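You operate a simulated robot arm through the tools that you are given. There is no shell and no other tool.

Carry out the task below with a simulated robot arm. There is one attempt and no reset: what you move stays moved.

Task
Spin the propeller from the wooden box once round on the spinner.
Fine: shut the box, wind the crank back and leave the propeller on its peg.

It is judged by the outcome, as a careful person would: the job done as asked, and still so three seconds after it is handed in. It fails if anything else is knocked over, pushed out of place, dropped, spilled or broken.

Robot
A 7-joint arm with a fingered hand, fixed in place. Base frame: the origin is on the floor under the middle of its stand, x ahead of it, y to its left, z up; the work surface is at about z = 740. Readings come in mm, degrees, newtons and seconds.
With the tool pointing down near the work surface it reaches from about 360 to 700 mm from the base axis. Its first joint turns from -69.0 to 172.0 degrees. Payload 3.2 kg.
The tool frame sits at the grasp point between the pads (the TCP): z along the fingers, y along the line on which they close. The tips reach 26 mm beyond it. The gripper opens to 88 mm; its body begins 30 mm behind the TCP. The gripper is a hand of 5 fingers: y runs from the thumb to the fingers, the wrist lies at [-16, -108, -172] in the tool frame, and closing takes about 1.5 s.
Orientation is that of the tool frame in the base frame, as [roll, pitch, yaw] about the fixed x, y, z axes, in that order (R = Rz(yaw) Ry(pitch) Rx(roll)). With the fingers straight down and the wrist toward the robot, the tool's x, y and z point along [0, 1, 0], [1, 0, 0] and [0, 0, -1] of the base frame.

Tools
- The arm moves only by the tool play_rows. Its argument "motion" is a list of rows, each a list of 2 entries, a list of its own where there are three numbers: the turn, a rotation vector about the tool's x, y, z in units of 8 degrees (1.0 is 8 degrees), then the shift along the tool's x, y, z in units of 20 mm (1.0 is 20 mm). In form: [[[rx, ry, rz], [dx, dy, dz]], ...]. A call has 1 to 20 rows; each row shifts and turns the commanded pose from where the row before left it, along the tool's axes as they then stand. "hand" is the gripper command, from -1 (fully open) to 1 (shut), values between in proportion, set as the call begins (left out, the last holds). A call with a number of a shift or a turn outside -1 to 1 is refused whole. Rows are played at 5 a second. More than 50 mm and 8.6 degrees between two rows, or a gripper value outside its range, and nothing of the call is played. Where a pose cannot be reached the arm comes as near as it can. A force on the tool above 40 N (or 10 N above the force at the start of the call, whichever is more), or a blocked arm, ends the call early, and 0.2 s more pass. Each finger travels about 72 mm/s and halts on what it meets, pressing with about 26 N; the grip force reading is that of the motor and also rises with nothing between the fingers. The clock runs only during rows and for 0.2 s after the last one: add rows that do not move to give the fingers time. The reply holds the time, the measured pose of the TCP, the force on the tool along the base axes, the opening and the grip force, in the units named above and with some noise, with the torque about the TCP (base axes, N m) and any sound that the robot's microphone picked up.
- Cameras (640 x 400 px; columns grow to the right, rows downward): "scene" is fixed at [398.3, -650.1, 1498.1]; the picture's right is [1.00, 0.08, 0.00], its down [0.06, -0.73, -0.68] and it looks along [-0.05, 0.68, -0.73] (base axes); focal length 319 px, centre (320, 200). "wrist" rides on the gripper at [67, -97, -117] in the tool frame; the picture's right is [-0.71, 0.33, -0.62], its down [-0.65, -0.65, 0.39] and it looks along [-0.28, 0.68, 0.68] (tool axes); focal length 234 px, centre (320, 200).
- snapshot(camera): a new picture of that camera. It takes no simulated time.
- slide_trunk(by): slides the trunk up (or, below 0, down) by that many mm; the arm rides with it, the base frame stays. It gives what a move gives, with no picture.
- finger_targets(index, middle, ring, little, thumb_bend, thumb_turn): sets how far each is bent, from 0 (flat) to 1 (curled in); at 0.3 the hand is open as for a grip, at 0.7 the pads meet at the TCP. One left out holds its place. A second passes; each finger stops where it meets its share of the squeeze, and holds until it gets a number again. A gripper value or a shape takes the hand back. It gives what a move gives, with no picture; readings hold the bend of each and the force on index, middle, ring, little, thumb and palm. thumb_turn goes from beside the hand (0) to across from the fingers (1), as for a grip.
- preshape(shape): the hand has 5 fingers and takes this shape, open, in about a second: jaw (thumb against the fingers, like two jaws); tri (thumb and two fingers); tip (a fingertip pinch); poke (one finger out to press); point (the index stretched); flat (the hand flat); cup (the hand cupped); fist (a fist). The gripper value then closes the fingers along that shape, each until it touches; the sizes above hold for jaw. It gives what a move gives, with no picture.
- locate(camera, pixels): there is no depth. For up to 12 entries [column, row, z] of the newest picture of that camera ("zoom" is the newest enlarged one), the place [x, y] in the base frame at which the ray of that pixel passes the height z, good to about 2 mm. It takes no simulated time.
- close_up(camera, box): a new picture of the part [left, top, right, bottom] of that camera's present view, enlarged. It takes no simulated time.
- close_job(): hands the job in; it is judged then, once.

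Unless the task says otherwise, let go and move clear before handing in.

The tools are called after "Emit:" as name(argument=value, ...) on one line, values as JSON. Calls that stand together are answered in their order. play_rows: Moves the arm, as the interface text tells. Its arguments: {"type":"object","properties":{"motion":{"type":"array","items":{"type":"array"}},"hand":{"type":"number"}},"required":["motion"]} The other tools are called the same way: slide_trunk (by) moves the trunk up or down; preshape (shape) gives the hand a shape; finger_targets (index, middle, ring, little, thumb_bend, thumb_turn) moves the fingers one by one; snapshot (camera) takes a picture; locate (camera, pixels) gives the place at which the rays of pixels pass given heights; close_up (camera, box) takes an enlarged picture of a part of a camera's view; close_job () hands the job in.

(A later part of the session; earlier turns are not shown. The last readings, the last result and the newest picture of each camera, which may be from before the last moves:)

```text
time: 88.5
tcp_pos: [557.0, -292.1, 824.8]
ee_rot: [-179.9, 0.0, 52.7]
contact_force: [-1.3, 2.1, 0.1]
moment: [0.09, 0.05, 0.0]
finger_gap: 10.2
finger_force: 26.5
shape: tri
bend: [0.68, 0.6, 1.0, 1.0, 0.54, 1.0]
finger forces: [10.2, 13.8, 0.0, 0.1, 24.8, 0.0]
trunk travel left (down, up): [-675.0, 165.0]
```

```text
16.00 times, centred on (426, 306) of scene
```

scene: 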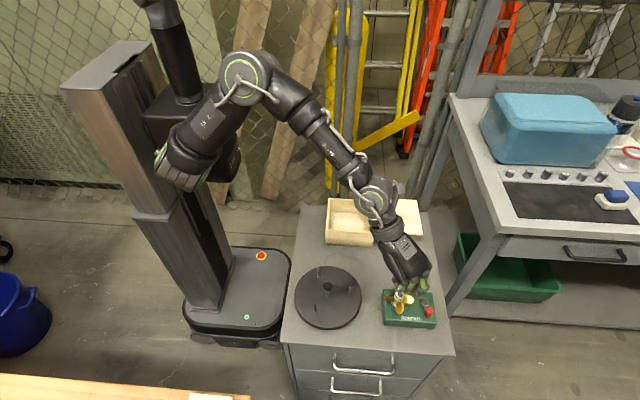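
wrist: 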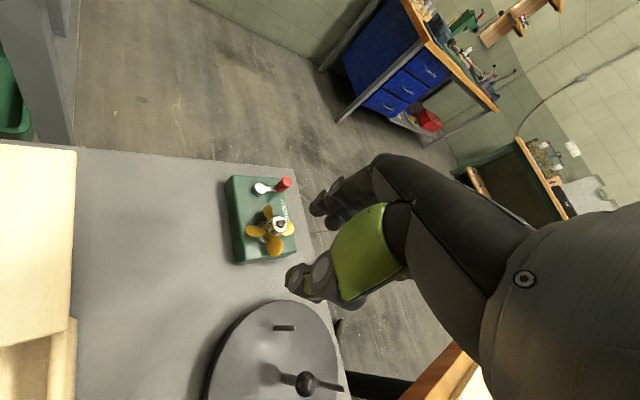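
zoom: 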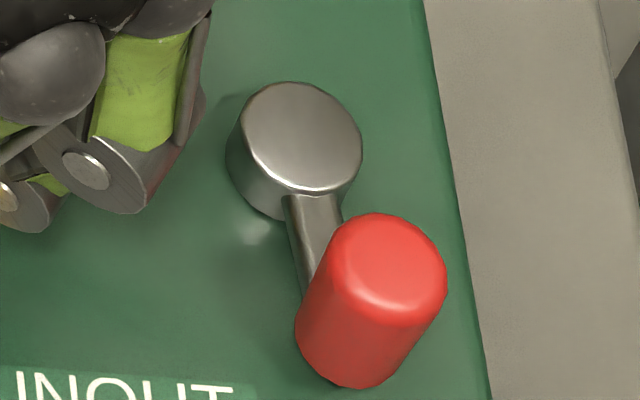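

It went down 3.4 mm past key-top level with Fz ≈ 0 – the keys are in the slots and the propeller is seated. I'll release it, rise, and measure the crank handle.

Emit:
play_rows(motion=[[[0, 0, 0], [0, 0, 0]], [[0, 0, 0], [0, 0, 0]], [[0, 0, 0], [0, 0, 0]], [[0, 0, 0], [0, 0, 0]]], hand=0.3)

Emit:
play_rows(motion=[[[0, 0, 0], [0, 0, -0.5]], [[0, 0, 0], [0, 0, -1]], [[0, 0, 0], [0, 0, -1]], [[0, 0, 0], [0, 0, -1]], [[0, 0, 0], [0, 0, -1]], [[0, 0, 0], [0, 0, 0]]], hand=0)

Emit:
snapshot(camera="wrist")

Emit:
close_up(camera="wrist", box=[230, 180, 310, 290])

Emit:
snapshot(camera="scene")

Emit:
close_up(camera="scene", box=[384, 284, 444, 330])

```text
time: 89.5
tcp_pos: [557.5, -292.0, 825.2]
ee_rot: [-180.0, -0.1, 52.7]
contact_force: [-0.8, -1.1, -0.6]
moment: [-0.01, -0.02, 0.0]
finger_gap: 30.6
finger_force: 0.0
shape: tri
bend: [0.56, 0.49, 0.99, 0.99, 0.41, 1.0]
finger forces: [0.1, 0.0, 0.0, 0.1, 0.1, 0.0]
trunk travel left (down, up): [-675.0, 165.0]
```

```text
time: 90.9
tcp_pos: [558.8, -290.7, 914.2]
ee_rot: [-180.0, 0.0, 52.8]
contact_force: [-0.2, 0.1, 0.0]
moment: [-0.03, 0.0, -0.01]
finger_gap: 43.5
finger_force: 0.0
shape: tri
bend: [0.5, 0.43, 0.99, 0.99, 0.34, 1.0]
finger forces: [0.0, 0.0, 0.1, 0.0, 0.0, 0.0]
trunk travel left (down, up): [-675.0, 165.0]
```

```text
taken
```

wrist: 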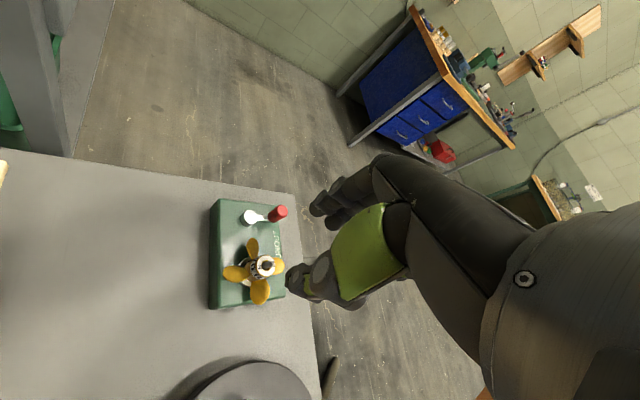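

```text
3.64 times, centred on (270, 235) of wrist
```

zoom: 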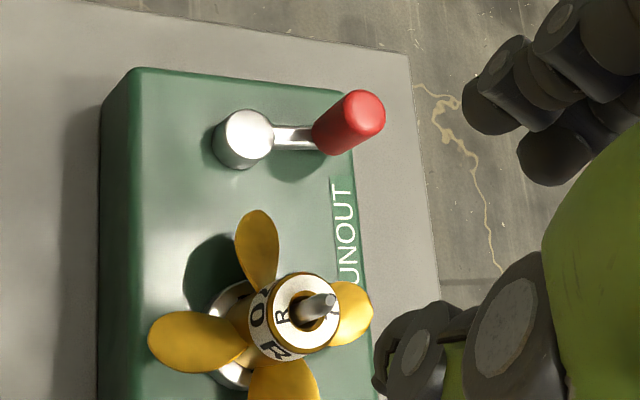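

```text
taken
```

scene: 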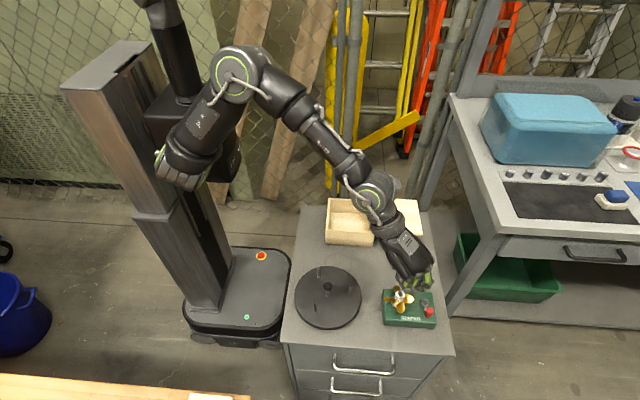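

```text
8.70 times, centred on (414, 307) of scene
```

zoom: 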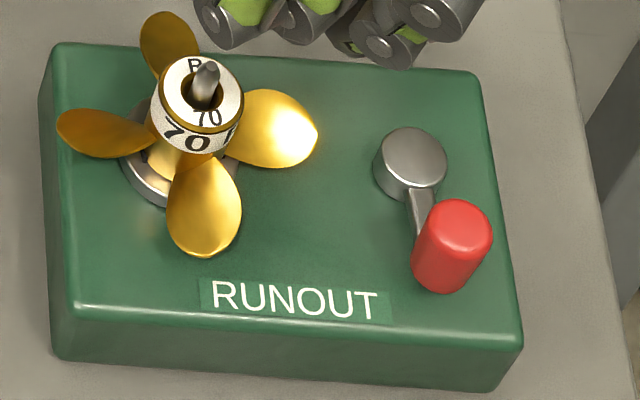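

Now I'll triangulate the pivot cap, the handle's top and a blade tip from both fresh pictures, to check that the handle clears the blades as it goes round.

Emit:
locate(camera="scene", pixels=[[424.7, 301.6, 780], [424.7, 301.6, 785], [424.7, 301.6, 790], [430.1, 309.9, 800], [430.1, 309.9, 810], [430.1, 309.9, 820], [413.8, 300, 785], [413.8, 300, 790], [383.7, 299.4, 785], [383.7, 299.4, 790], [432.6, 292, 770], [432.6, 292, 775]])

Emit:
locate(camera="wrist", pixels=[[250.2, 217.1, 780], [250.2, 217.1, 785], [250.2, 217.1, 790], [282.4, 210.3, 800], [282.4, 210.3, 810], [282.4, 210.3, 820], [252.3, 238.2, 785], [252.3, 238.2, 790], [247, 284, 785], [247, 284, 790]])

```text
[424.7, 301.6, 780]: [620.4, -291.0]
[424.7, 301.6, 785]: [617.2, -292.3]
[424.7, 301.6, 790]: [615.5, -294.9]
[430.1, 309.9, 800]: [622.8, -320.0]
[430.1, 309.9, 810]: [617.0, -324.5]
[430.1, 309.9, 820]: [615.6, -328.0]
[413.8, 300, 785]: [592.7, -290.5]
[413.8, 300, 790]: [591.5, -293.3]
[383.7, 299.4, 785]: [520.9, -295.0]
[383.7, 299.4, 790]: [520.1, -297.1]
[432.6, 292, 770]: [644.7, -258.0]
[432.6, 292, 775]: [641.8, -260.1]
```

```text
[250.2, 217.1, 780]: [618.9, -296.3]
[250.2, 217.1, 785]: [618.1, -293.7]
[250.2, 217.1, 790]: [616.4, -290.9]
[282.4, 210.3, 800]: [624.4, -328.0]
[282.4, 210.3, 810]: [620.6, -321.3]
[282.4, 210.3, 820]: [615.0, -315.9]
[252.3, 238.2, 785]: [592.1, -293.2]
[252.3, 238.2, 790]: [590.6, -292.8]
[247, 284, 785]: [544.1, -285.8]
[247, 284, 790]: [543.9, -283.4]
```

The crank pivot is at (617, −293), handle axis at about (619.5, −323), radius 30 mm, top z ≈ 808, Ø≈17; part of that circle (x up to 647) is slightly beyond nominal reach, so I'll raise the arm 150 mm, turn the hand to −60°, then lower the trunk 150 mm to gain reach.

Emit:
play_rows(motion=[[[0, 0, 0], [0, 0, -1]], [[0, 0, 0], [0, 0, -1]], [[0, 0, 0], [0, 0, -1]], [[0, 0, 0], [0, 0, -1]], [[0, 0, 0], [0, 0, -1]], [[0, 0, 0], [0, 0, -1]], [[0, 0, 0], [0, 0, -1]], [[0, 0, 0], [0, 0, -0.5]], [[0, 0, 1], [0, 0, 0]], [[0, 0, 1], [0, 0, 0]], [[0, 0, 0.85], [0, 0, 0]], [[0, 0, 0], [0, 0, 0]]])

Emit:
slide_trunk(by=-150)

Emit:
snapshot(camera="scene")

```text
time: 93.5
tcp_pos: [556.1, -294.1, 1063.7]
ee_rot: [179.9, 0.0, 29.8]
contact_force: [-0.1, 0.9, -0.1]
moment: [0.0, 0.02, 0.0]
finger_gap: 43.2
finger_force: 0.0
shape: tri
bend: [0.5, 0.43, 0.99, 0.99, 0.34, 1.0]
finger forces: [0.0, 0.0, 0.0, 0.0, 0.0, 0.0]
trunk travel left (down, up): [-675.0, 165.0]
```

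```text
time: 95.2
tcp_pos: [556.1, -292.7, 914.4]
ee_rot: [-180.0, 0.0, 29.8]
contact_force: [0.2, 0.6, -0.2]
moment: [0.0, 0.04, -0.01]
finger_gap: 43.6
finger_force: 0.1
shape: tri
bend: [0.5, 0.43, 0.99, 0.99, 0.34, 1.0]
finger forces: [0.0, 0.1, 0.0, 0.0, 0.0, 0.0]
trunk travel left (down, up): [-525.0, 315.0]
```

```text
taken
```

scene: 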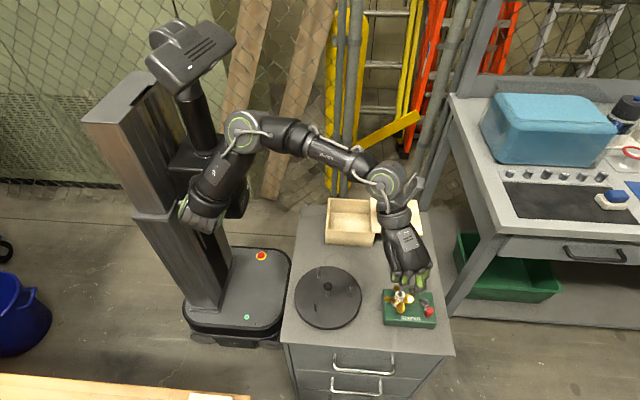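

The trunk is lower and the arm has more room. At this safe height I'll test the farthest point of the crank circle (650, −300).

Emit:
play_rows(motion=[[[0, 0, 0], [0.78, 0.53, 0]], [[0, 0, 0], [0.78, 0.53, 0]], [[0, 0, 0], [0.78, 0.53, 0]], [[0, 0, 0], [0.78, 0.53, 0]], [[0, 0, 0], [0.78, 0.53, 0]], [[0, 0, 0], [0, 0, 0]], [[0, 0, 0], [0, 0, 0.8]], [[0, 0, 0], [0, 0, 0.8]], [[0, 0, 0], [0, 0, 0]]])

Emit:
snapshot(camera="wrist")

Emit:
close_up(camera="scene", box=[376, 250, 456, 330])

```text
time: 97.2
tcp_pos: [650.8, -299.3, 881.8]
ee_rot: [-180.0, 0.0, 29.9]
contact_force: [0.8, 0.8, 0.6]
moment: [-0.03, 0.02, -0.02]
finger_gap: 43.6
finger_force: 0.0
shape: tri
bend: [0.5, 0.43, 0.99, 0.99, 0.34, 1.0]
finger forces: [0.0, 0.0, 0.0, 0.0, 0.1, 0.0]
trunk travel left (down, up): [-525.0, 315.0]
```

```text
taken
```

wrist: 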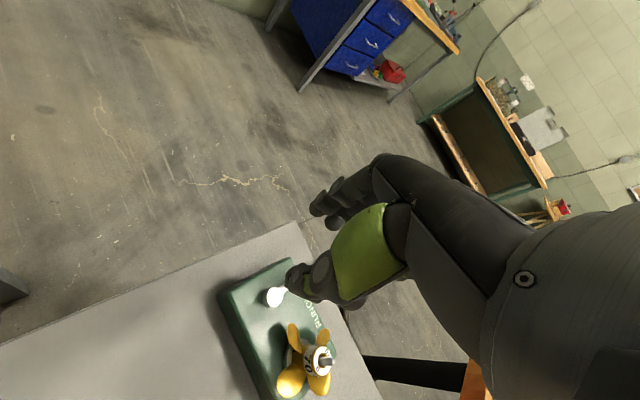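

```text
5.00 times, centred on (416, 290) of scene
```

zoom: 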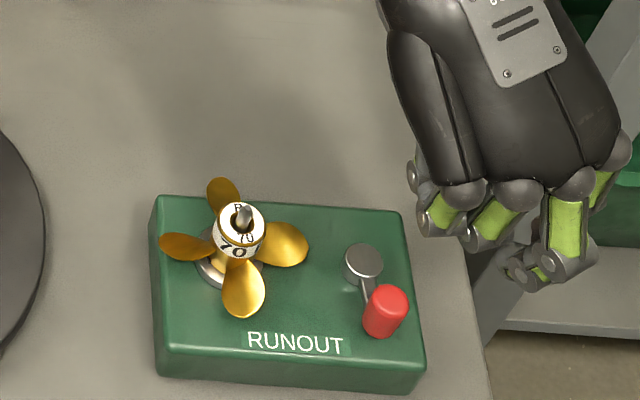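

Reach is fine (650.8, −299.3). Now a precise crop of the handle to get its exact position.

Emit:
close_up(camera="scene", box=[416, 294, 436, 318])

Emit:
snapshot(camera="scene")

Emit:
locate(camera="scene", pixels=[[430, 310.2, 806], [430, 310.2, 808], [430, 310.2, 810]])

```text
16.00 times, centred on (426, 306) of scene
```

zoom: 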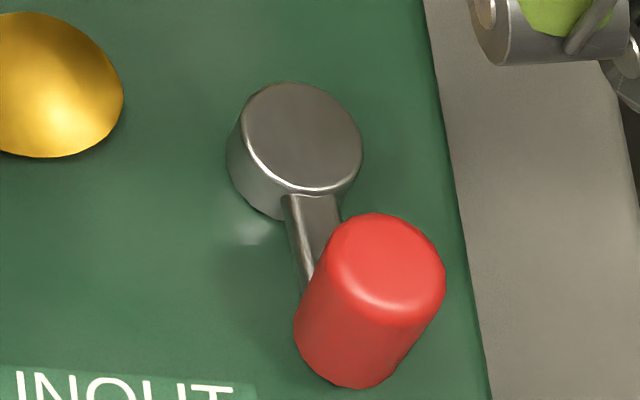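

```text
taken
```

scene: 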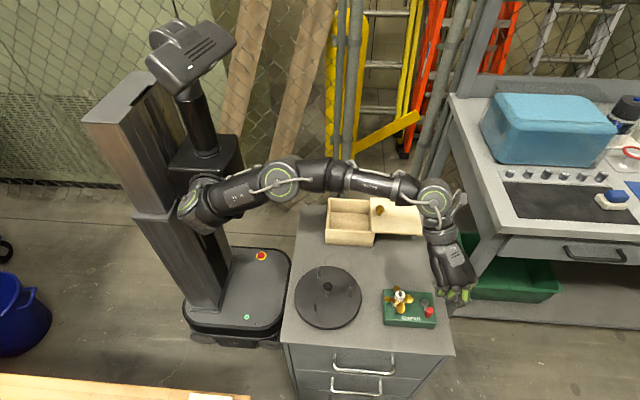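

```text
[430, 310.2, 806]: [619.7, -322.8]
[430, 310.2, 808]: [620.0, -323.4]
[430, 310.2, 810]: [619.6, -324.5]
```

The handle axis is at (620, −323), top z 808. I'll move over it, then descend to TCP ≈ 822 so only the fingertips hold the top 12 mm (staying above the blades).

Emit:
play_rows(motion=[[[0, 0, 0], [-0.65, 0.09, 0]], [[0, 0, 0], [-0.65, 0.09, 0]], [[0, 0, 0], [-0.63, 0.09, 0]], [[0, 0, 0], [0, 0, 0.7]], [[0, 0, 0], [0, 0, 0.7]], [[0, 0, 0], [0, 0, 0.6]], [[0, 0, 0], [0, 0, 0]]], hand=0)

Emit:
close_up(camera="scene", box=[386, 270, 446, 320])

Emit:
close_up(camera="wrist", box=[240, 180, 400, 320])

```text
time: 98.8
tcp_pos: [619.9, -324.2, 841.8]
ee_rot: [180.0, -0.1, 29.9]
contact_force: [-0.6, 1.0, 0.2]
moment: [0.02, 0.0, -0.04]
finger_gap: 43.7
finger_force: 0.0
shape: tri
bend: [0.5, 0.43, 0.99, 0.99, 0.34, 1.0]
finger forces: [0.1, 0.0, 0.0, 0.0, 0.0, 0.0]
trunk travel left (down, up): [-525.0, 315.0]
```

```text
8.00 times, centred on (416, 295) of scene
```

zoom: 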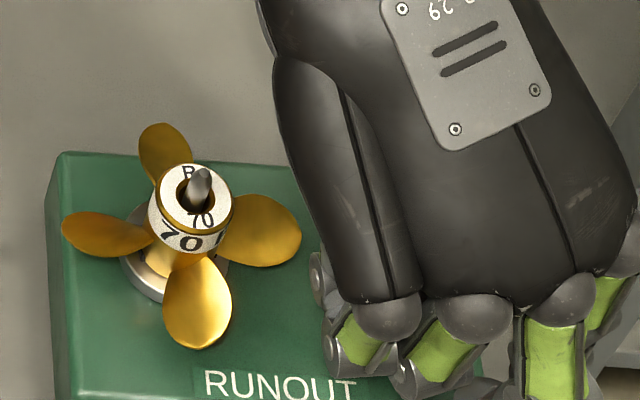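

```text
2.86 times, centred on (320, 250) of wrist
```

zoom: 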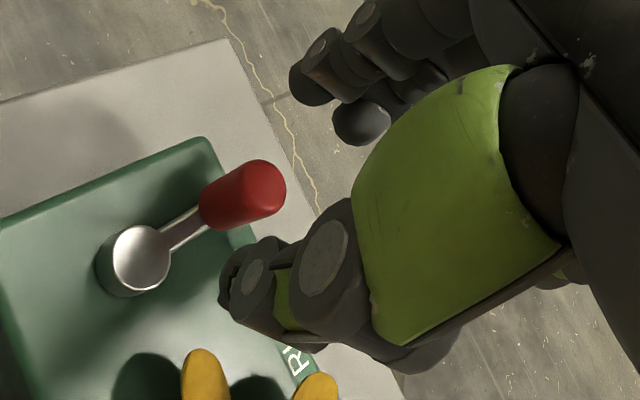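

Projection of the TCP axis agrees with the red handle's top (wrist zoom (265,187)). I'll lower 20 mm and start closing gently.

Emit:
play_rows(motion=[[[0, 0, 0], [0, 0, 0.35]], [[0, 0, 0], [0, 0, 0.35]], [[0, 0, 0], [0, 0, 0.3]], [[0, 0, 0], [0, 0, 0]]])

Emit:
play_rows(motion=[[[0, 0, 0], [0, 0, 0]], [[0, 0, 0], [0, 0, 0]], [[0, 0, 0], [0, 0, 0]], [[0, 0, 0], [0, 0, 0]], [[0, 0, 0], [0, 0, 0]]], hand=0.8)

Emit:
close_up(camera="scene", box=[386, 270, 446, 320])

Emit:
close_up(camera="wrist", box=[240, 180, 400, 320])

```text
time: 99.8
tcp_pos: [619.2, -322.5, 822.0]
ee_rot: [-180.0, 0.0, 29.9]
contact_force: [0.5, 0.5, -0.5]
moment: [-0.03, -0.02, 0.02]
finger_gap: 43.7
finger_force: 0.1
shape: tri
bend: [0.5, 0.43, 0.99, 0.99, 0.34, 1.0]
finger forces: [0.0, 0.1, 0.0, 0.0, 0.0, 0.0]
trunk travel left (down, up): [-525.0, 315.0]
```

```text
time: 101.0
tcp_pos: [620.3, -323.4, 821.9]
ee_rot: [-180.0, -0.1, 29.9]
contact_force: [1.0, -0.6, 0.1]
moment: [0.0, -0.01, -0.03]
finger_gap: 9.7
finger_force: 0.1
shape: tri
bend: [0.65, 0.63, 0.99, 0.99, 0.55, 1.0]
finger forces: [0.6, 0.3, 0.0, 0.0, 1.2, 0.1]
trunk travel left (down, up): [-525.0, 315.0]
```

```text
8.00 times, centred on (416, 295) of scene
```

zoom: 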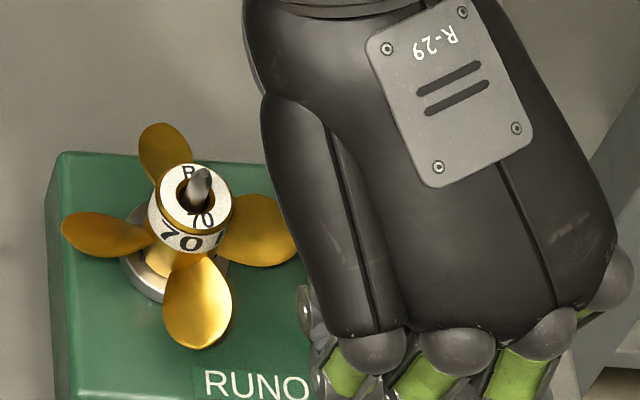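

```text
2.86 times, centred on (320, 250) of wrist
```

zoom: 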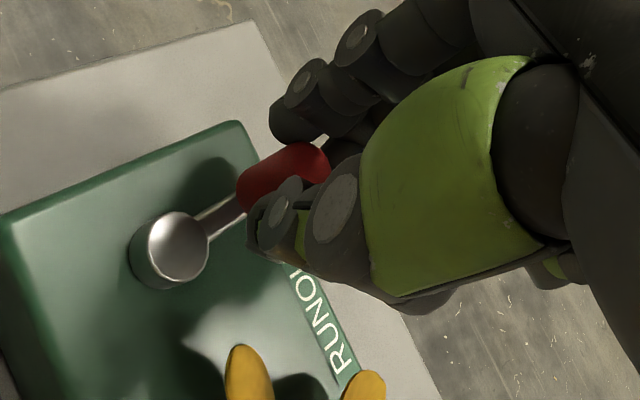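

At 0.80 the digits just touch the handle (0.6/0.3/1.2 N). I'll snug slightly to 0.84 and crank the first 40° counter-clockwise along the circle about (617, −293).

Emit:
play_rows(motion=[[[0, 0, 0], [0, 0, 0]], [[0, 0, 0], [0.2496, 0.0864, 0]], [[0, 0, 0], [0.2609, 0.0416, 0]], [[0, 0, 0], [0.2639, -0.0039, 0]], [[0, 0, 0], [0.2598, -0.0501, 0]]], hand=0.84)

Emit:
close_up(camera="scene", box=[386, 270, 446, 320])

Emit:
close_up(camera="wrist", box=[240, 180, 400, 320])

```text
time: 102.2
tcp_pos: [638.6, -315.2, 822.1]
ee_rot: [-179.8, 0.0, 29.7]
contact_force: [-2.1, -3.0, -4.6]
moment: [-0.13, -0.05, 0.12]
finger_gap: 4.6
finger_force: 26.3
shape: tri
bend: [0.7, 0.65, 1.0, 1.0, 0.57, 1.0]
finger forces: [12.0, 14.0, 0.0, 0.0, 24.1, 0.0]
trunk travel left (down, up): [-525.0, 315.0]
```

```text
8.00 times, centred on (416, 295) of scene
```

zoom: 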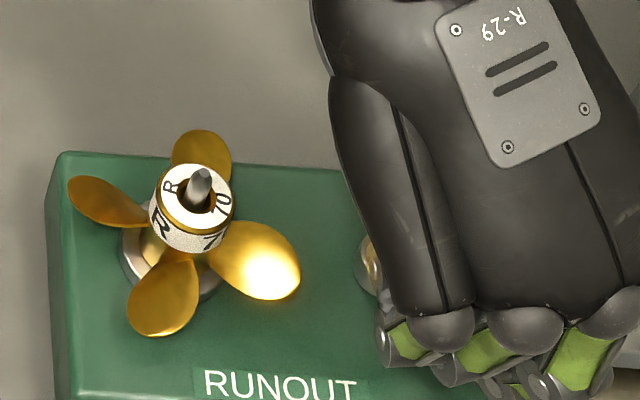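

```text
2.86 times, centred on (320, 250) of wrist
```

zoom: 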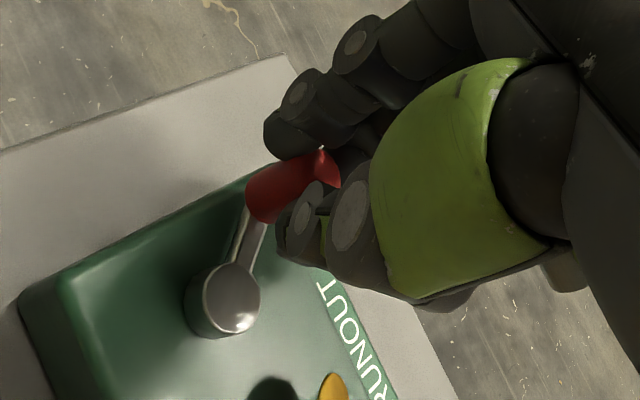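

The propeller turns with the crank (label "R" moved from back to left). I'll continue another 80°.

Emit:
play_rows(motion=[[[0, 0, 0], [0.2466, -0.0945, 0]], [[0, 0, 0], [0.2267, -0.1353, 0]], [[0, 0, 0], [0.1995, -0.1733, 0]], [[0, 0, 0], [0.1664, -0.205, 0]], [[0, 0, 0], [0.1286, -0.2306, 0]], [[0, 0, 0], [0.0864, -0.2496, 0]], [[0, 0, 0], [0.0416, -0.2609, 0]], [[0, 0, 0], [-0.0039, -0.2639, 0]]])

Emit:
close_up(camera="scene", box=[386, 270, 446, 320])

Emit:
close_up(camera="wrist", box=[240, 180, 400, 320])

```text
time: 104.0
tcp_pos: [642.6, -272.5, 820.5]
ee_rot: [-179.9, -0.1, 30.1]
contact_force: [9.3, -0.8, -5.1]
moment: [-0.03, -0.24, 0.24]
finger_gap: 1.3
finger_force: 26.1
shape: tri
bend: [0.71, 0.61, 1.0, 1.0, 0.82, 1.0]
finger forces: [35.2, 15.5, 0.0, 0.0, 23.8, 0.1]
trunk travel left (down, up): [-525.0, 315.0]
```

```text
8.00 times, centred on (416, 295) of scene
```

zoom: 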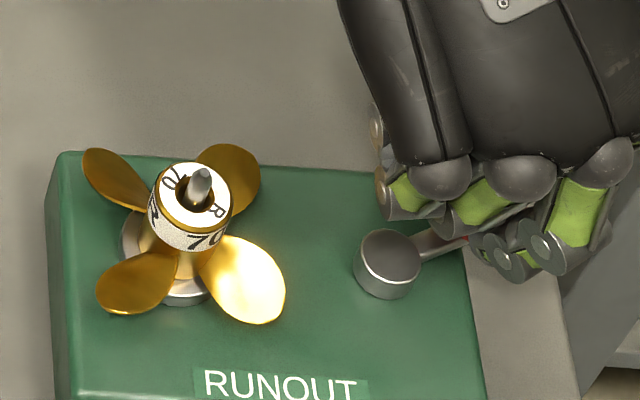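

```text
2.86 times, centred on (320, 250) of wrist
```

zoom: 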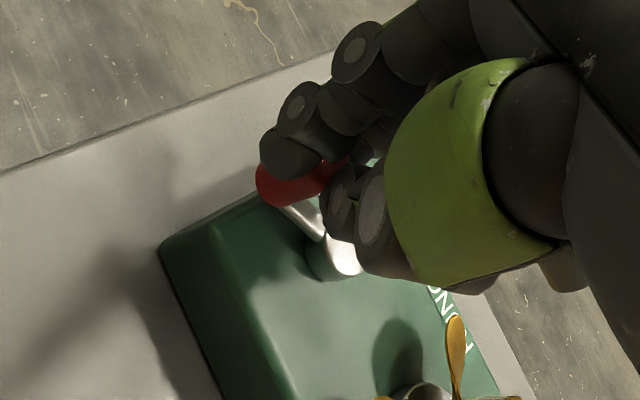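

The crank lags (arm at about +12°, TCP at +36°): the thumb's squeeze is pushing the handle into the yielding fingers. I'll relax to 0.80 (a snug cage) so the fingers can push it without opposition.

Emit:
play_rows(motion=[[[0, 0, 0], [0, 0, 0]], [[0, 0, 0], [0, 0, 0]], [[0, 0, 0], [0, 0, 0]], [[0, 0, 0], [0, 0, 0]]], hand=0.8)

Emit:
close_up(camera="scene", box=[386, 270, 446, 320])

Emit:
close_up(camera="wrist", box=[240, 180, 400, 320])

```text
time: 105.0
tcp_pos: [643.4, -274.0, 822.8]
ee_rot: [180.0, -0.1, 29.9]
contact_force: [11.8, 4.5, 0.4]
moment: [0.04, -0.14, 0.14]
finger_gap: 7.3
finger_force: 0.1
shape: tri
bend: [0.69, 0.56, 0.99, 0.99, 0.56, 1.0]
finger forces: [15.9, 8.1, 0.1, 0.0, 0.0, 0.0]
trunk travel left (down, up): [-525.0, 315.0]
```

```text
8.00 times, centred on (416, 295) of scene
```

zoom: 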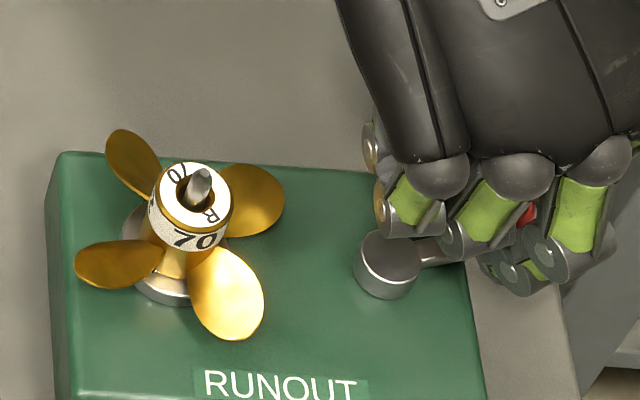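

```text
2.86 times, centred on (320, 250) of wrist
```

zoom: 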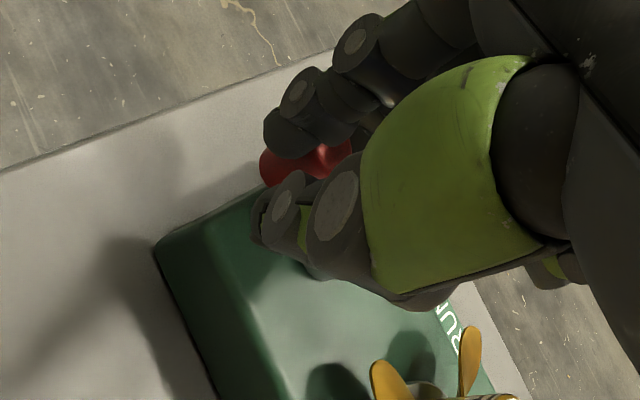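

Now only the fingers push (16 + 8 N) and the crank sits near +8°; the label shows the propeller turns about twice as fast as the crank (R went ~100°→180°→~320°). So one propeller turn is about half a crank turn via the +x side. I'll keep pushing, rotating the hand along with the crank.

Emit:
play_rows(motion=[[[0, 0, -1], [-0.0501, -0.2598, 0]], [[0, 0, -1], [-0.0592, -0.2573, 0]], [[0, 0, -1], [-0.0675, -0.2552, 0]], [[0, 0, 0], [0, 0, 0]]])

Emit:
close_up(camera="scene", box=[386, 270, 446, 320])

Emit:
close_up(camera="wrist", box=[240, 180, 400, 320])

```text
time: 106.0
tcp_pos: [630.4, -263.6, 821.6]
ee_rot: [-180.0, 0.1, 54.1]
contact_force: [10.1, 7.9, 1.0]
moment: [0.1, -0.17, 0.16]
finger_gap: 7.9
finger_force: 0.1
shape: tri
bend: [0.68, 0.55, 0.99, 0.99, 0.56, 1.0]
finger forces: [14.5, 7.2, 0.1, 0.0, 0.0, 0.0]
trunk travel left (down, up): [-525.0, 315.0]
```

```text
8.00 times, centred on (416, 295) of scene
```

zoom: 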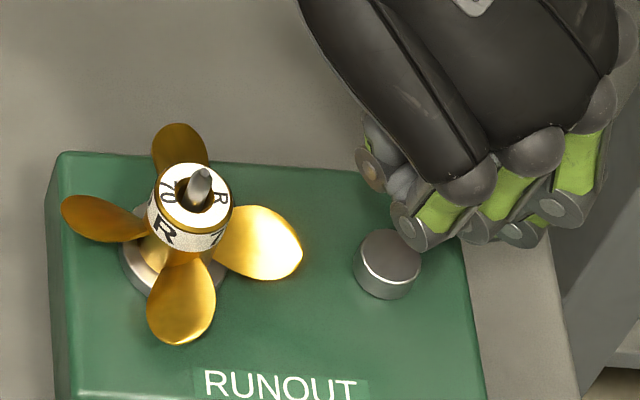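

```text
2.86 times, centred on (320, 250) of wrist
```

zoom: 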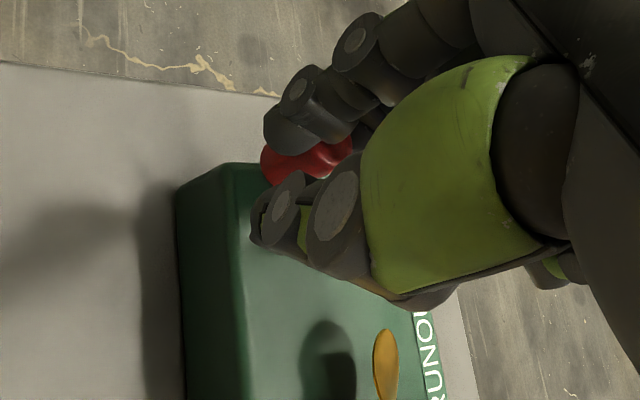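

The crank is now near +43° and R has turned roughly 255°. I'll continue 30° and check again.

Emit:
play_rows(motion=[[[0, 0, -1], [-0.0772, -0.2528, 0]], [[0, 0, -1], [-0.0857, -0.2496, 0]], [[0, 0, -1], [-0.094, -0.2467, 0]], [[0, 0, 0], [0, 0, 0]]])

Emit:
close_up(camera="scene", box=[386, 270, 446, 320])

Emit:
close_up(camera="wrist", box=[240, 180, 400, 320])

```text
time: 107.0
tcp_pos: [613.6, -260.5, 821.3]
ee_rot: [-179.9, 0.2, 78.1]
contact_force: [4.3, 10.7, 0.2]
moment: [0.2, -0.09, 0.22]
finger_gap: 7.7
finger_force: 0.0
shape: tri
bend: [0.69, 0.54, 0.99, 0.99, 0.56, 1.0]
finger forces: [14.4, 6.8, 0.1, 0.0, 0.0, 0.1]
trunk travel left (down, up): [-525.0, 315.0]
```

```text
8.00 times, centred on (416, 295) of scene
```

zoom: 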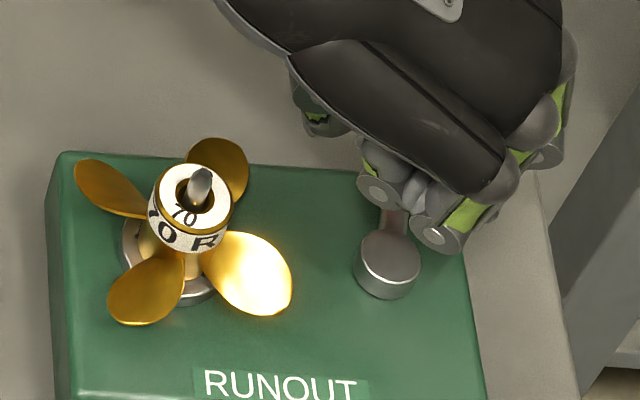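

```text
2.86 times, centred on (320, 250) of wrist
```

zoom: 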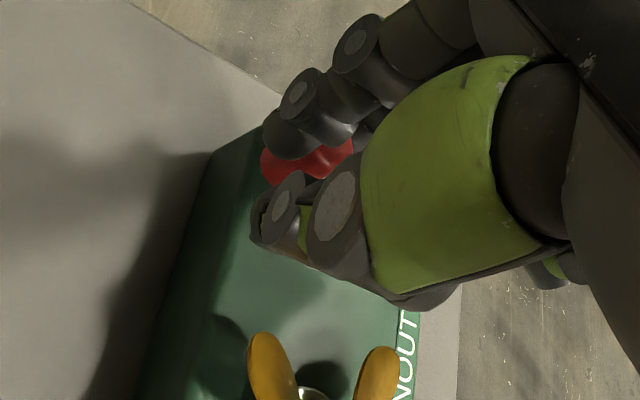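

"70" has come round to about 240° (start 280°), so about 320–328° done with the arm near +80°. Two more 10° rows will complete the turn.

Emit:
play_rows(motion=[[[0, 0, -1], [-0.1027, -0.2433, 0]], [[0, 0, -1], [-0.1113, -0.2395, 0]], [[0, 0, 0], [0, 0, 0]], [[0, 0, 0], [0, 0, 0]]])

Emit:
close_up(camera="scene", box=[386, 270, 446, 320])

Emit:
close_up(camera="wrist", box=[240, 180, 400, 320])

```text
time: 108.0
tcp_pos: [602.6, -262.5, 822.3]
ee_rot: [-179.9, 0.1, 94.0]
contact_force: [0.3, 15.6, -4.3]
moment: [0.28, 0.04, 0.28]
finger_gap: 7.5
finger_force: 0.1
shape: tri
bend: [0.69, 0.54, 0.99, 0.99, 0.56, 1.0]
finger forces: [16.4, 6.9, 0.0, 0.0, 0.0, 0.0]
trunk travel left (down, up): [-525.0, 315.0]
```

```text
8.00 times, centred on (416, 295) of scene
```

zoom: 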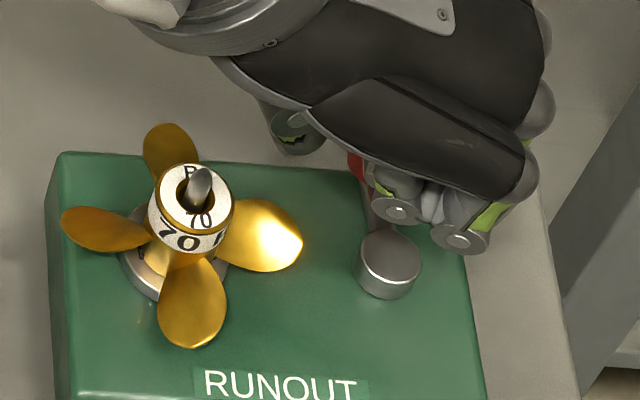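

```text
2.86 times, centred on (320, 250) of wrist
```

zoom: 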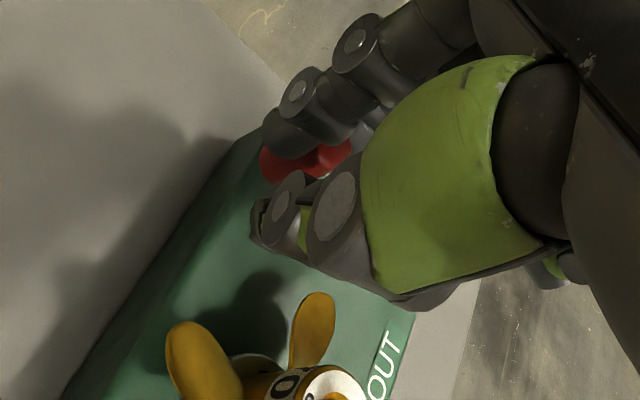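

The propeller is within about 4° of its pre-cranking pose after one turn. I'll push a little further (about 7° of crank) so it is fully past once round.

Emit:
play_rows(motion=[[[0, 0, -0.4], [-0.06, -0.12, 0]], [[0, 0, -0.4], [-0.06, -0.12, 0]], [[0, 0, 0], [0, 0, 0]]])

Emit:
close_up(camera="scene", box=[386, 270, 446, 320])

```text
time: 108.8
tcp_pos: [598.8, -266.6, 822.7]
ee_rot: [-179.9, 0.2, 100.4]
contact_force: [-2.0, 16.7, -3.8]
moment: [0.28, 0.1, 0.26]
finger_gap: 6.9
finger_force: 0.0
shape: tri
bend: [0.68, 0.54, 0.99, 0.99, 0.56, 1.0]
finger forces: [18.0, 5.8, 0.0, 0.1, 0.1, 0.0]
trunk travel left (down, up): [-525.0, 315.0]
```

```text
8.00 times, centred on (416, 295) of scene
```

zoom: 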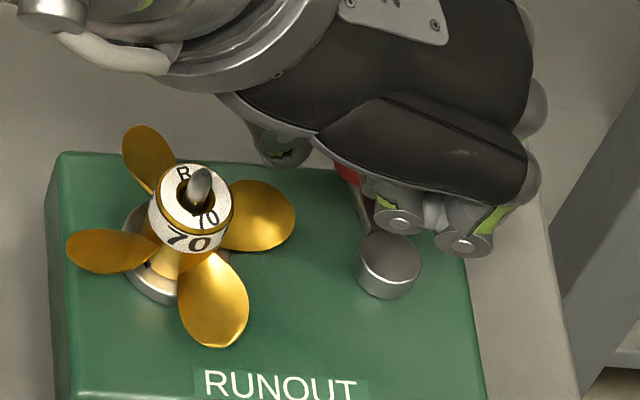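

The propeller has now gone about 12° beyond a full turn. Now I'll wind the crank back the same way, with the thumb pushing and the hand turning back along the circle.

Emit:
play_rows(motion=[[[0, 0, 1], [0.0922, 0.2472, 0]], [[0, 0, 1], [0.084, 0.2504, 0]], [[0, 0, 1], [0.075, 0.2532, 0]], [[0, 0, 1], [0.0659, 0.2557, 0]], [[0, 0, 1], [0.0573, 0.2577, 0]], [[0, 0, 0], [0, 0, 0]]])

Emit:
close_up(camera="scene", box=[386, 270, 446, 320])

Emit:
close_up(camera="wrist", box=[240, 180, 400, 320])

```text
time: 110.2
tcp_pos: [625.7, -262.6, 822.5]
ee_rot: [179.9, 0.1, 60.2]
contact_force: [6.0, 8.1, -0.2]
moment: [0.09, -0.13, 0.12]
finger_gap: 7.1
finger_force: 0.0
shape: tri
bend: [0.68, 0.55, 0.99, 0.99, 0.56, 1.0]
finger forces: [17.5, 9.3, 0.0, 0.0, 0.0, 0.1]
trunk travel left (down, up): [-525.0, 315.0]
```

```text
8.00 times, centred on (416, 295) of scene
```

zoom: 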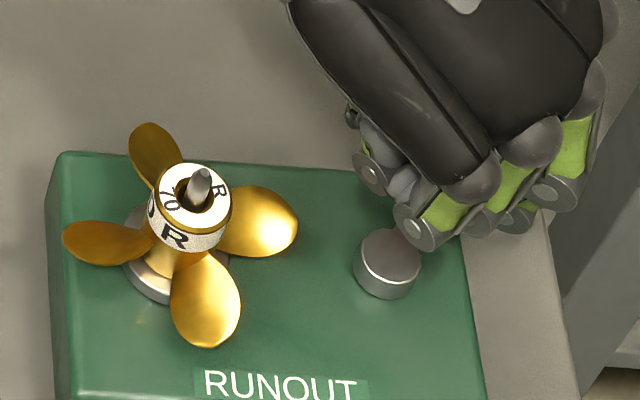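

```text
2.86 times, centred on (320, 250) of wrist
```

zoom: 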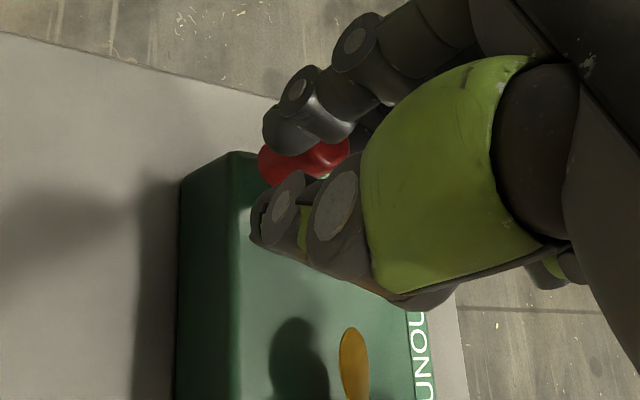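

The crank follows back smoothly (R is back at the right side). I'll continue winding back along the reversed path.

Emit:
play_rows(motion=[[[0, 0, 1], [0.0485, 0.2598, 0]], [[0, 0, 1], [0.0386, 0.2611, 0]], [[0, 0, 1], [0.0302, 0.2623, 0]], [[0, 0, 0.8], [0.0208, 0.2637, 0]], [[0, 0, 0], [0.0039, 0.2639, 0]], [[0, 0, 0], [-0.0416, 0.2609, 0]], [[0, 0, 0], [0, 0, 0]]])

Emit:
close_up(camera="scene", box=[386, 270, 446, 320])

Emit:
close_up(camera="wrist", box=[240, 180, 400, 320])

```text
time: 111.8
tcp_pos: [645.9, -286.9, 821.0]
ee_rot: [180.0, 0.2, 29.8]
contact_force: [1.6, -0.4, 2.0]
moment: [-0.03, 0.02, 0.0]
finger_gap: 7.6
finger_force: 0.0
shape: tri
bend: [0.67, 0.59, 0.99, 0.99, 0.56, 1.0]
finger forces: [14.6, 12.5, 0.0, 0.1, 0.0, 0.1]
trunk travel left (down, up): [-525.0, 315.0]
```

```text
8.00 times, centred on (416, 295) of scene
```

zoom: 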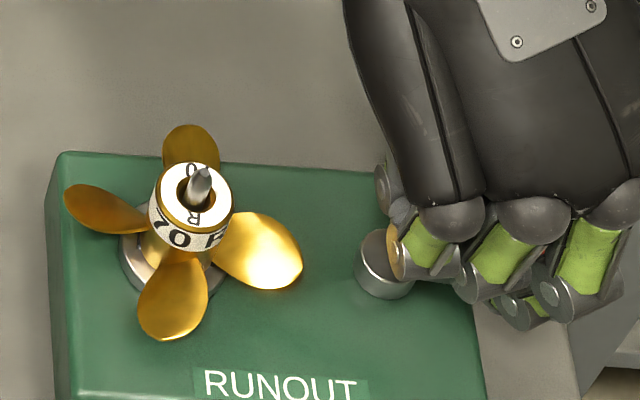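

```text
2.86 times, centred on (320, 250) of wrist
```

zoom: 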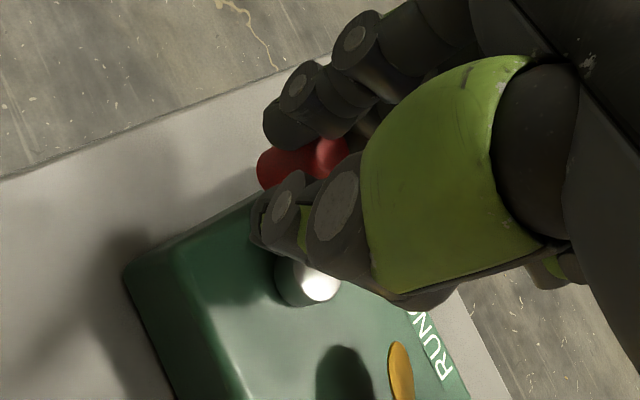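

R is at the front now (crank near +3°). Continuing the wind-back.

Emit:
play_rows(motion=[[[0, 0, 0], [-0.0864, 0.2496, 0]], [[0, 0, 0], [-0.1286, 0.2306, 0]], [[0, 0, 0], [-0.1664, 0.205, 0]], [[0, 0, 0], [-0.1995, 0.1733, 0]], [[0, 0, 0], [-0.2267, 0.1353, 0]], [[0, 0, 0], [0, 0, 0]]])

Emit:
close_up(camera="scene", box=[386, 270, 446, 320])

Emit:
close_up(camera="wrist", box=[240, 180, 400, 320])

```text
time: 113.2
tcp_pos: [641.2, -310.3, 822.7]
ee_rot: [179.9, 0.1, 30.0]
contact_force: [0.0, 0.1, -0.5]
moment: [0.01, -0.02, 0.01]
finger_gap: 9.4
finger_force: 0.0
shape: tri
bend: [0.65, 0.63, 0.99, 0.99, 0.55, 1.0]
finger forces: [0.8, 0.6, 0.0, 0.0, 1.1, 0.1]
trunk travel left (down, up): [-525.0, 315.0]
```

```text
8.00 times, centred on (416, 295) of scene
```

zoom: 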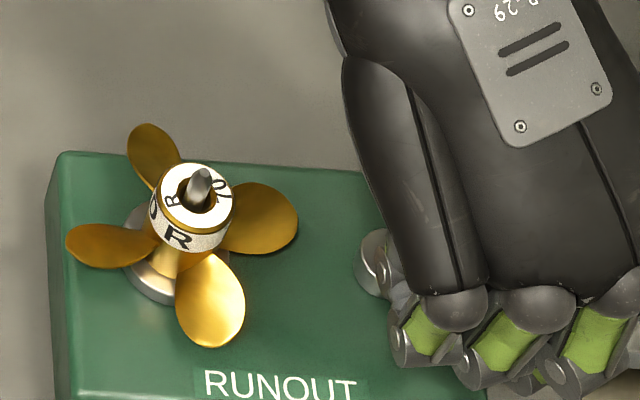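

```text
2.86 times, centred on (320, 250) of wrist
```

zoom: 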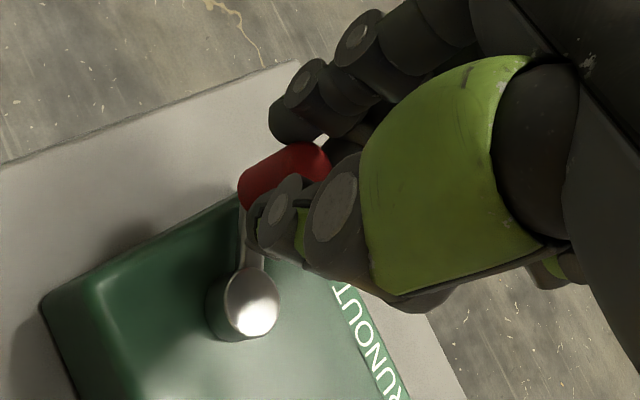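

R is at the left (crank near −40°) and the handle is centred in the cage. For the last stretch I'll squeeze to 0.84 and continue toward the start position.

Emit:
play_rows(motion=[[[0, 0, 0], [0, 0, 0]], [[0, 0, 0], [0, 0, 0]], [[0, 0, 0], [-0.2466, 0.0945, 0]], [[0, 0, 0], [-0.2598, 0.0501, 0]], [[0, 0, 0], [-0.2639, 0.0039, 0]], [[0, 0, 0], [-0.2609, -0.0416, 0]], [[0, 0, 0], [0, 0, 0]]], hand=0.84)

Emit:
close_up(camera="scene", box=[386, 270, 446, 320])

Emit:
close_up(camera="wrist", box=[240, 180, 400, 320])

```text
time: 114.8
tcp_pos: [624.8, -323.1, 822.7]
ee_rot: [-180.0, 0.0, 30.0]
contact_force: [1.4, -1.1, -1.3]
moment: [-0.04, 0.01, 0.02]
finger_gap: 8.0
finger_force: 0.1
shape: tri
bend: [0.64, 0.64, 0.99, 0.99, 0.57, 1.0]
finger forces: [2.4, 0.0, 0.0, 0.0, 0.8, 0.1]
trunk travel left (down, up): [-525.0, 315.0]
```

```text
8.00 times, centred on (416, 295) of scene
```

zoom: 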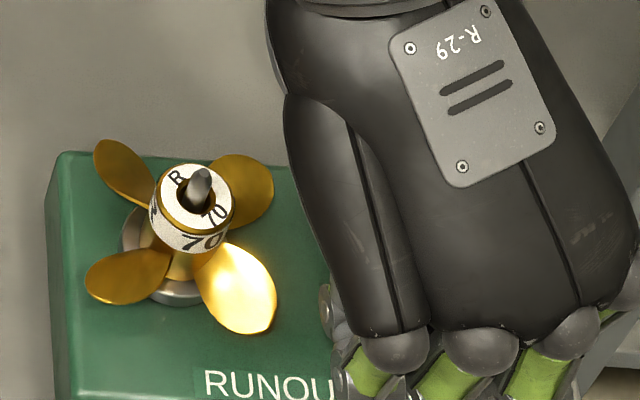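

```text
2.86 times, centred on (320, 250) of wrist
```

zoom: 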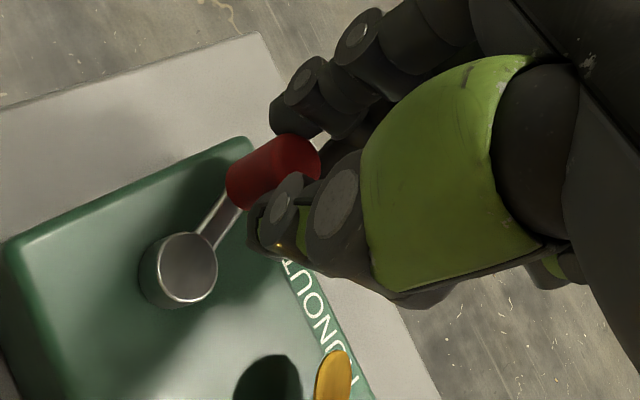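

The handle has slipped about 6 mm toward the index side (crank ≈ −64°). I'll loosen, recentre on it, and squeeze firmly before dragging the last 26°.

Emit:
play_rows(motion=[[[0, 0, 0], [0, 0, 0]], [[0, 0, 0], [0, 0, 0]], [[0, 0, 0], [0.31, 0, 0]], [[0, 0, 0], [0, 0, 0]]], hand=0.6)

Emit:
play_rows(motion=[[[0, 0, 0], [0, 0, 0]], [[0, 0, 0], [0, 0, 0]], [[0, 0, 0], [0, 0, 0]], [[0, 0, 0], [0, 0, 0]]], hand=0.9)

Emit:
close_up(camera="wrist", box=[240, 180, 400, 320])

Emit:
close_up(camera="scene", box=[386, 270, 446, 320])

```text
time: 115.8
tcp_pos: [630.5, -319.8, 823.0]
ee_rot: [-180.0, -0.1, 29.8]
contact_force: [-0.4, -0.3, -0.8]
moment: [0.01, -0.01, -0.01]
finger_gap: 17.5
finger_force: 0.0
shape: tri
bend: [0.62, 0.57, 0.99, 0.99, 0.49, 1.0]
finger forces: [0.1, 0.0, 0.0, 0.0, 0.0, 0.1]
trunk travel left (down, up): [-525.0, 315.0]
```

```text
time: 116.8
tcp_pos: [631.7, -320.9, 821.7]
ee_rot: [-179.9, 0.0, 29.9]
contact_force: [-0.4, 3.0, -2.9]
moment: [0.05, 0.05, -0.01]
finger_gap: 6.3
finger_force: 26.0
shape: tri
bend: [0.7, 0.62, 1.0, 1.0, 0.58, 1.0]
finger forces: [8.5, 12.9, 0.0, 0.0, 23.5, 0.1]
trunk travel left (down, up): [-525.0, 315.0]
```

```text
2.86 times, centred on (320, 250) of wrist
```

zoom: 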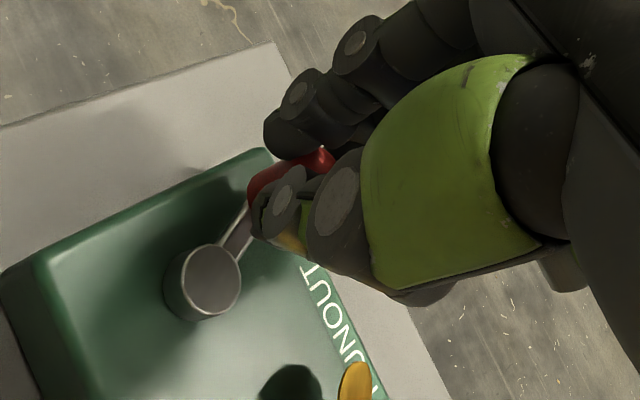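

```text
8.00 times, centred on (416, 295) of scene
```

zoom: 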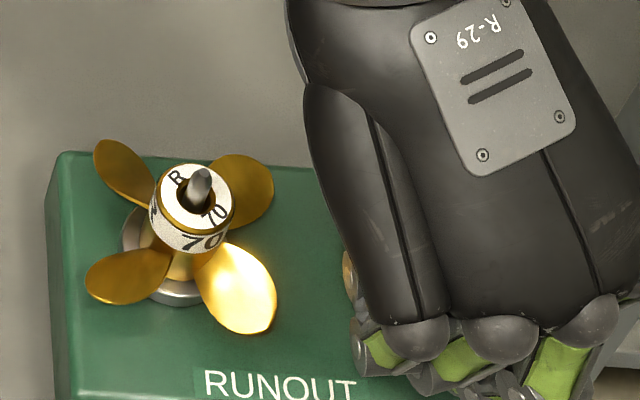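

Now firmly held (8.5/13/23.5 N). Dragging the remaining ~26° to the start angle.

Emit:
play_rows(motion=[[[0, 0, 0], [-0.2609, -0.0416, 0]], [[0, 0, 0], [-0.2496, -0.0864, 0]], [[0, 0, 0], [-0.14, -0.078, 0]], [[0, 0, 0], [0, 0, 0]]])

Emit:
close_up(camera="wrist", box=[240, 180, 400, 320])

Emit:
close_up(camera="scene", box=[386, 270, 446, 320])

```text
time: 117.8
tcp_pos: [618.8, -322.5, 821.8]
ee_rot: [-179.9, 0.1, 30.0]
contact_force: [4.3, 3.5, -5.9]
moment: [0.08, -0.03, -0.07]
finger_gap: 6.3
finger_force: 26.4
shape: tri
bend: [0.69, 0.72, 1.0, 1.0, 0.59, 0.98]
finger forces: [11.7, 12.8, 0.0, 0.0, 25.8, 0.0]
trunk travel left (down, up): [-525.0, 315.0]
```

```text
2.86 times, centred on (320, 250) of wrist
```

zoom: 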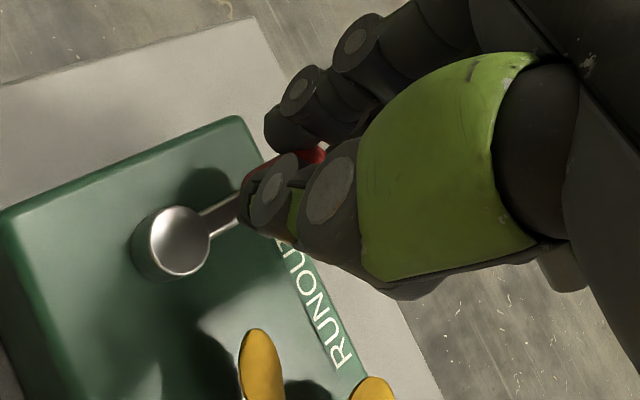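

```text
8.00 times, centred on (416, 295) of scene
```

zoom: 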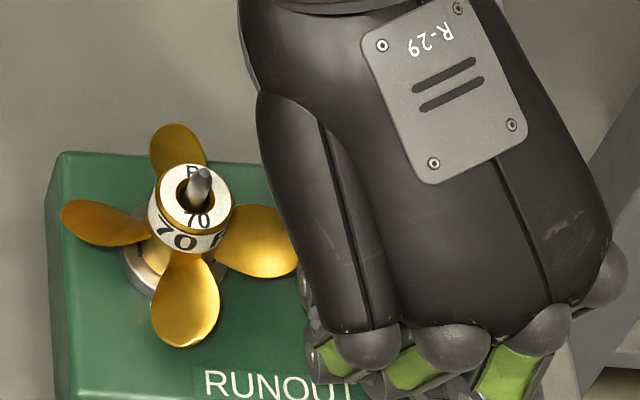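

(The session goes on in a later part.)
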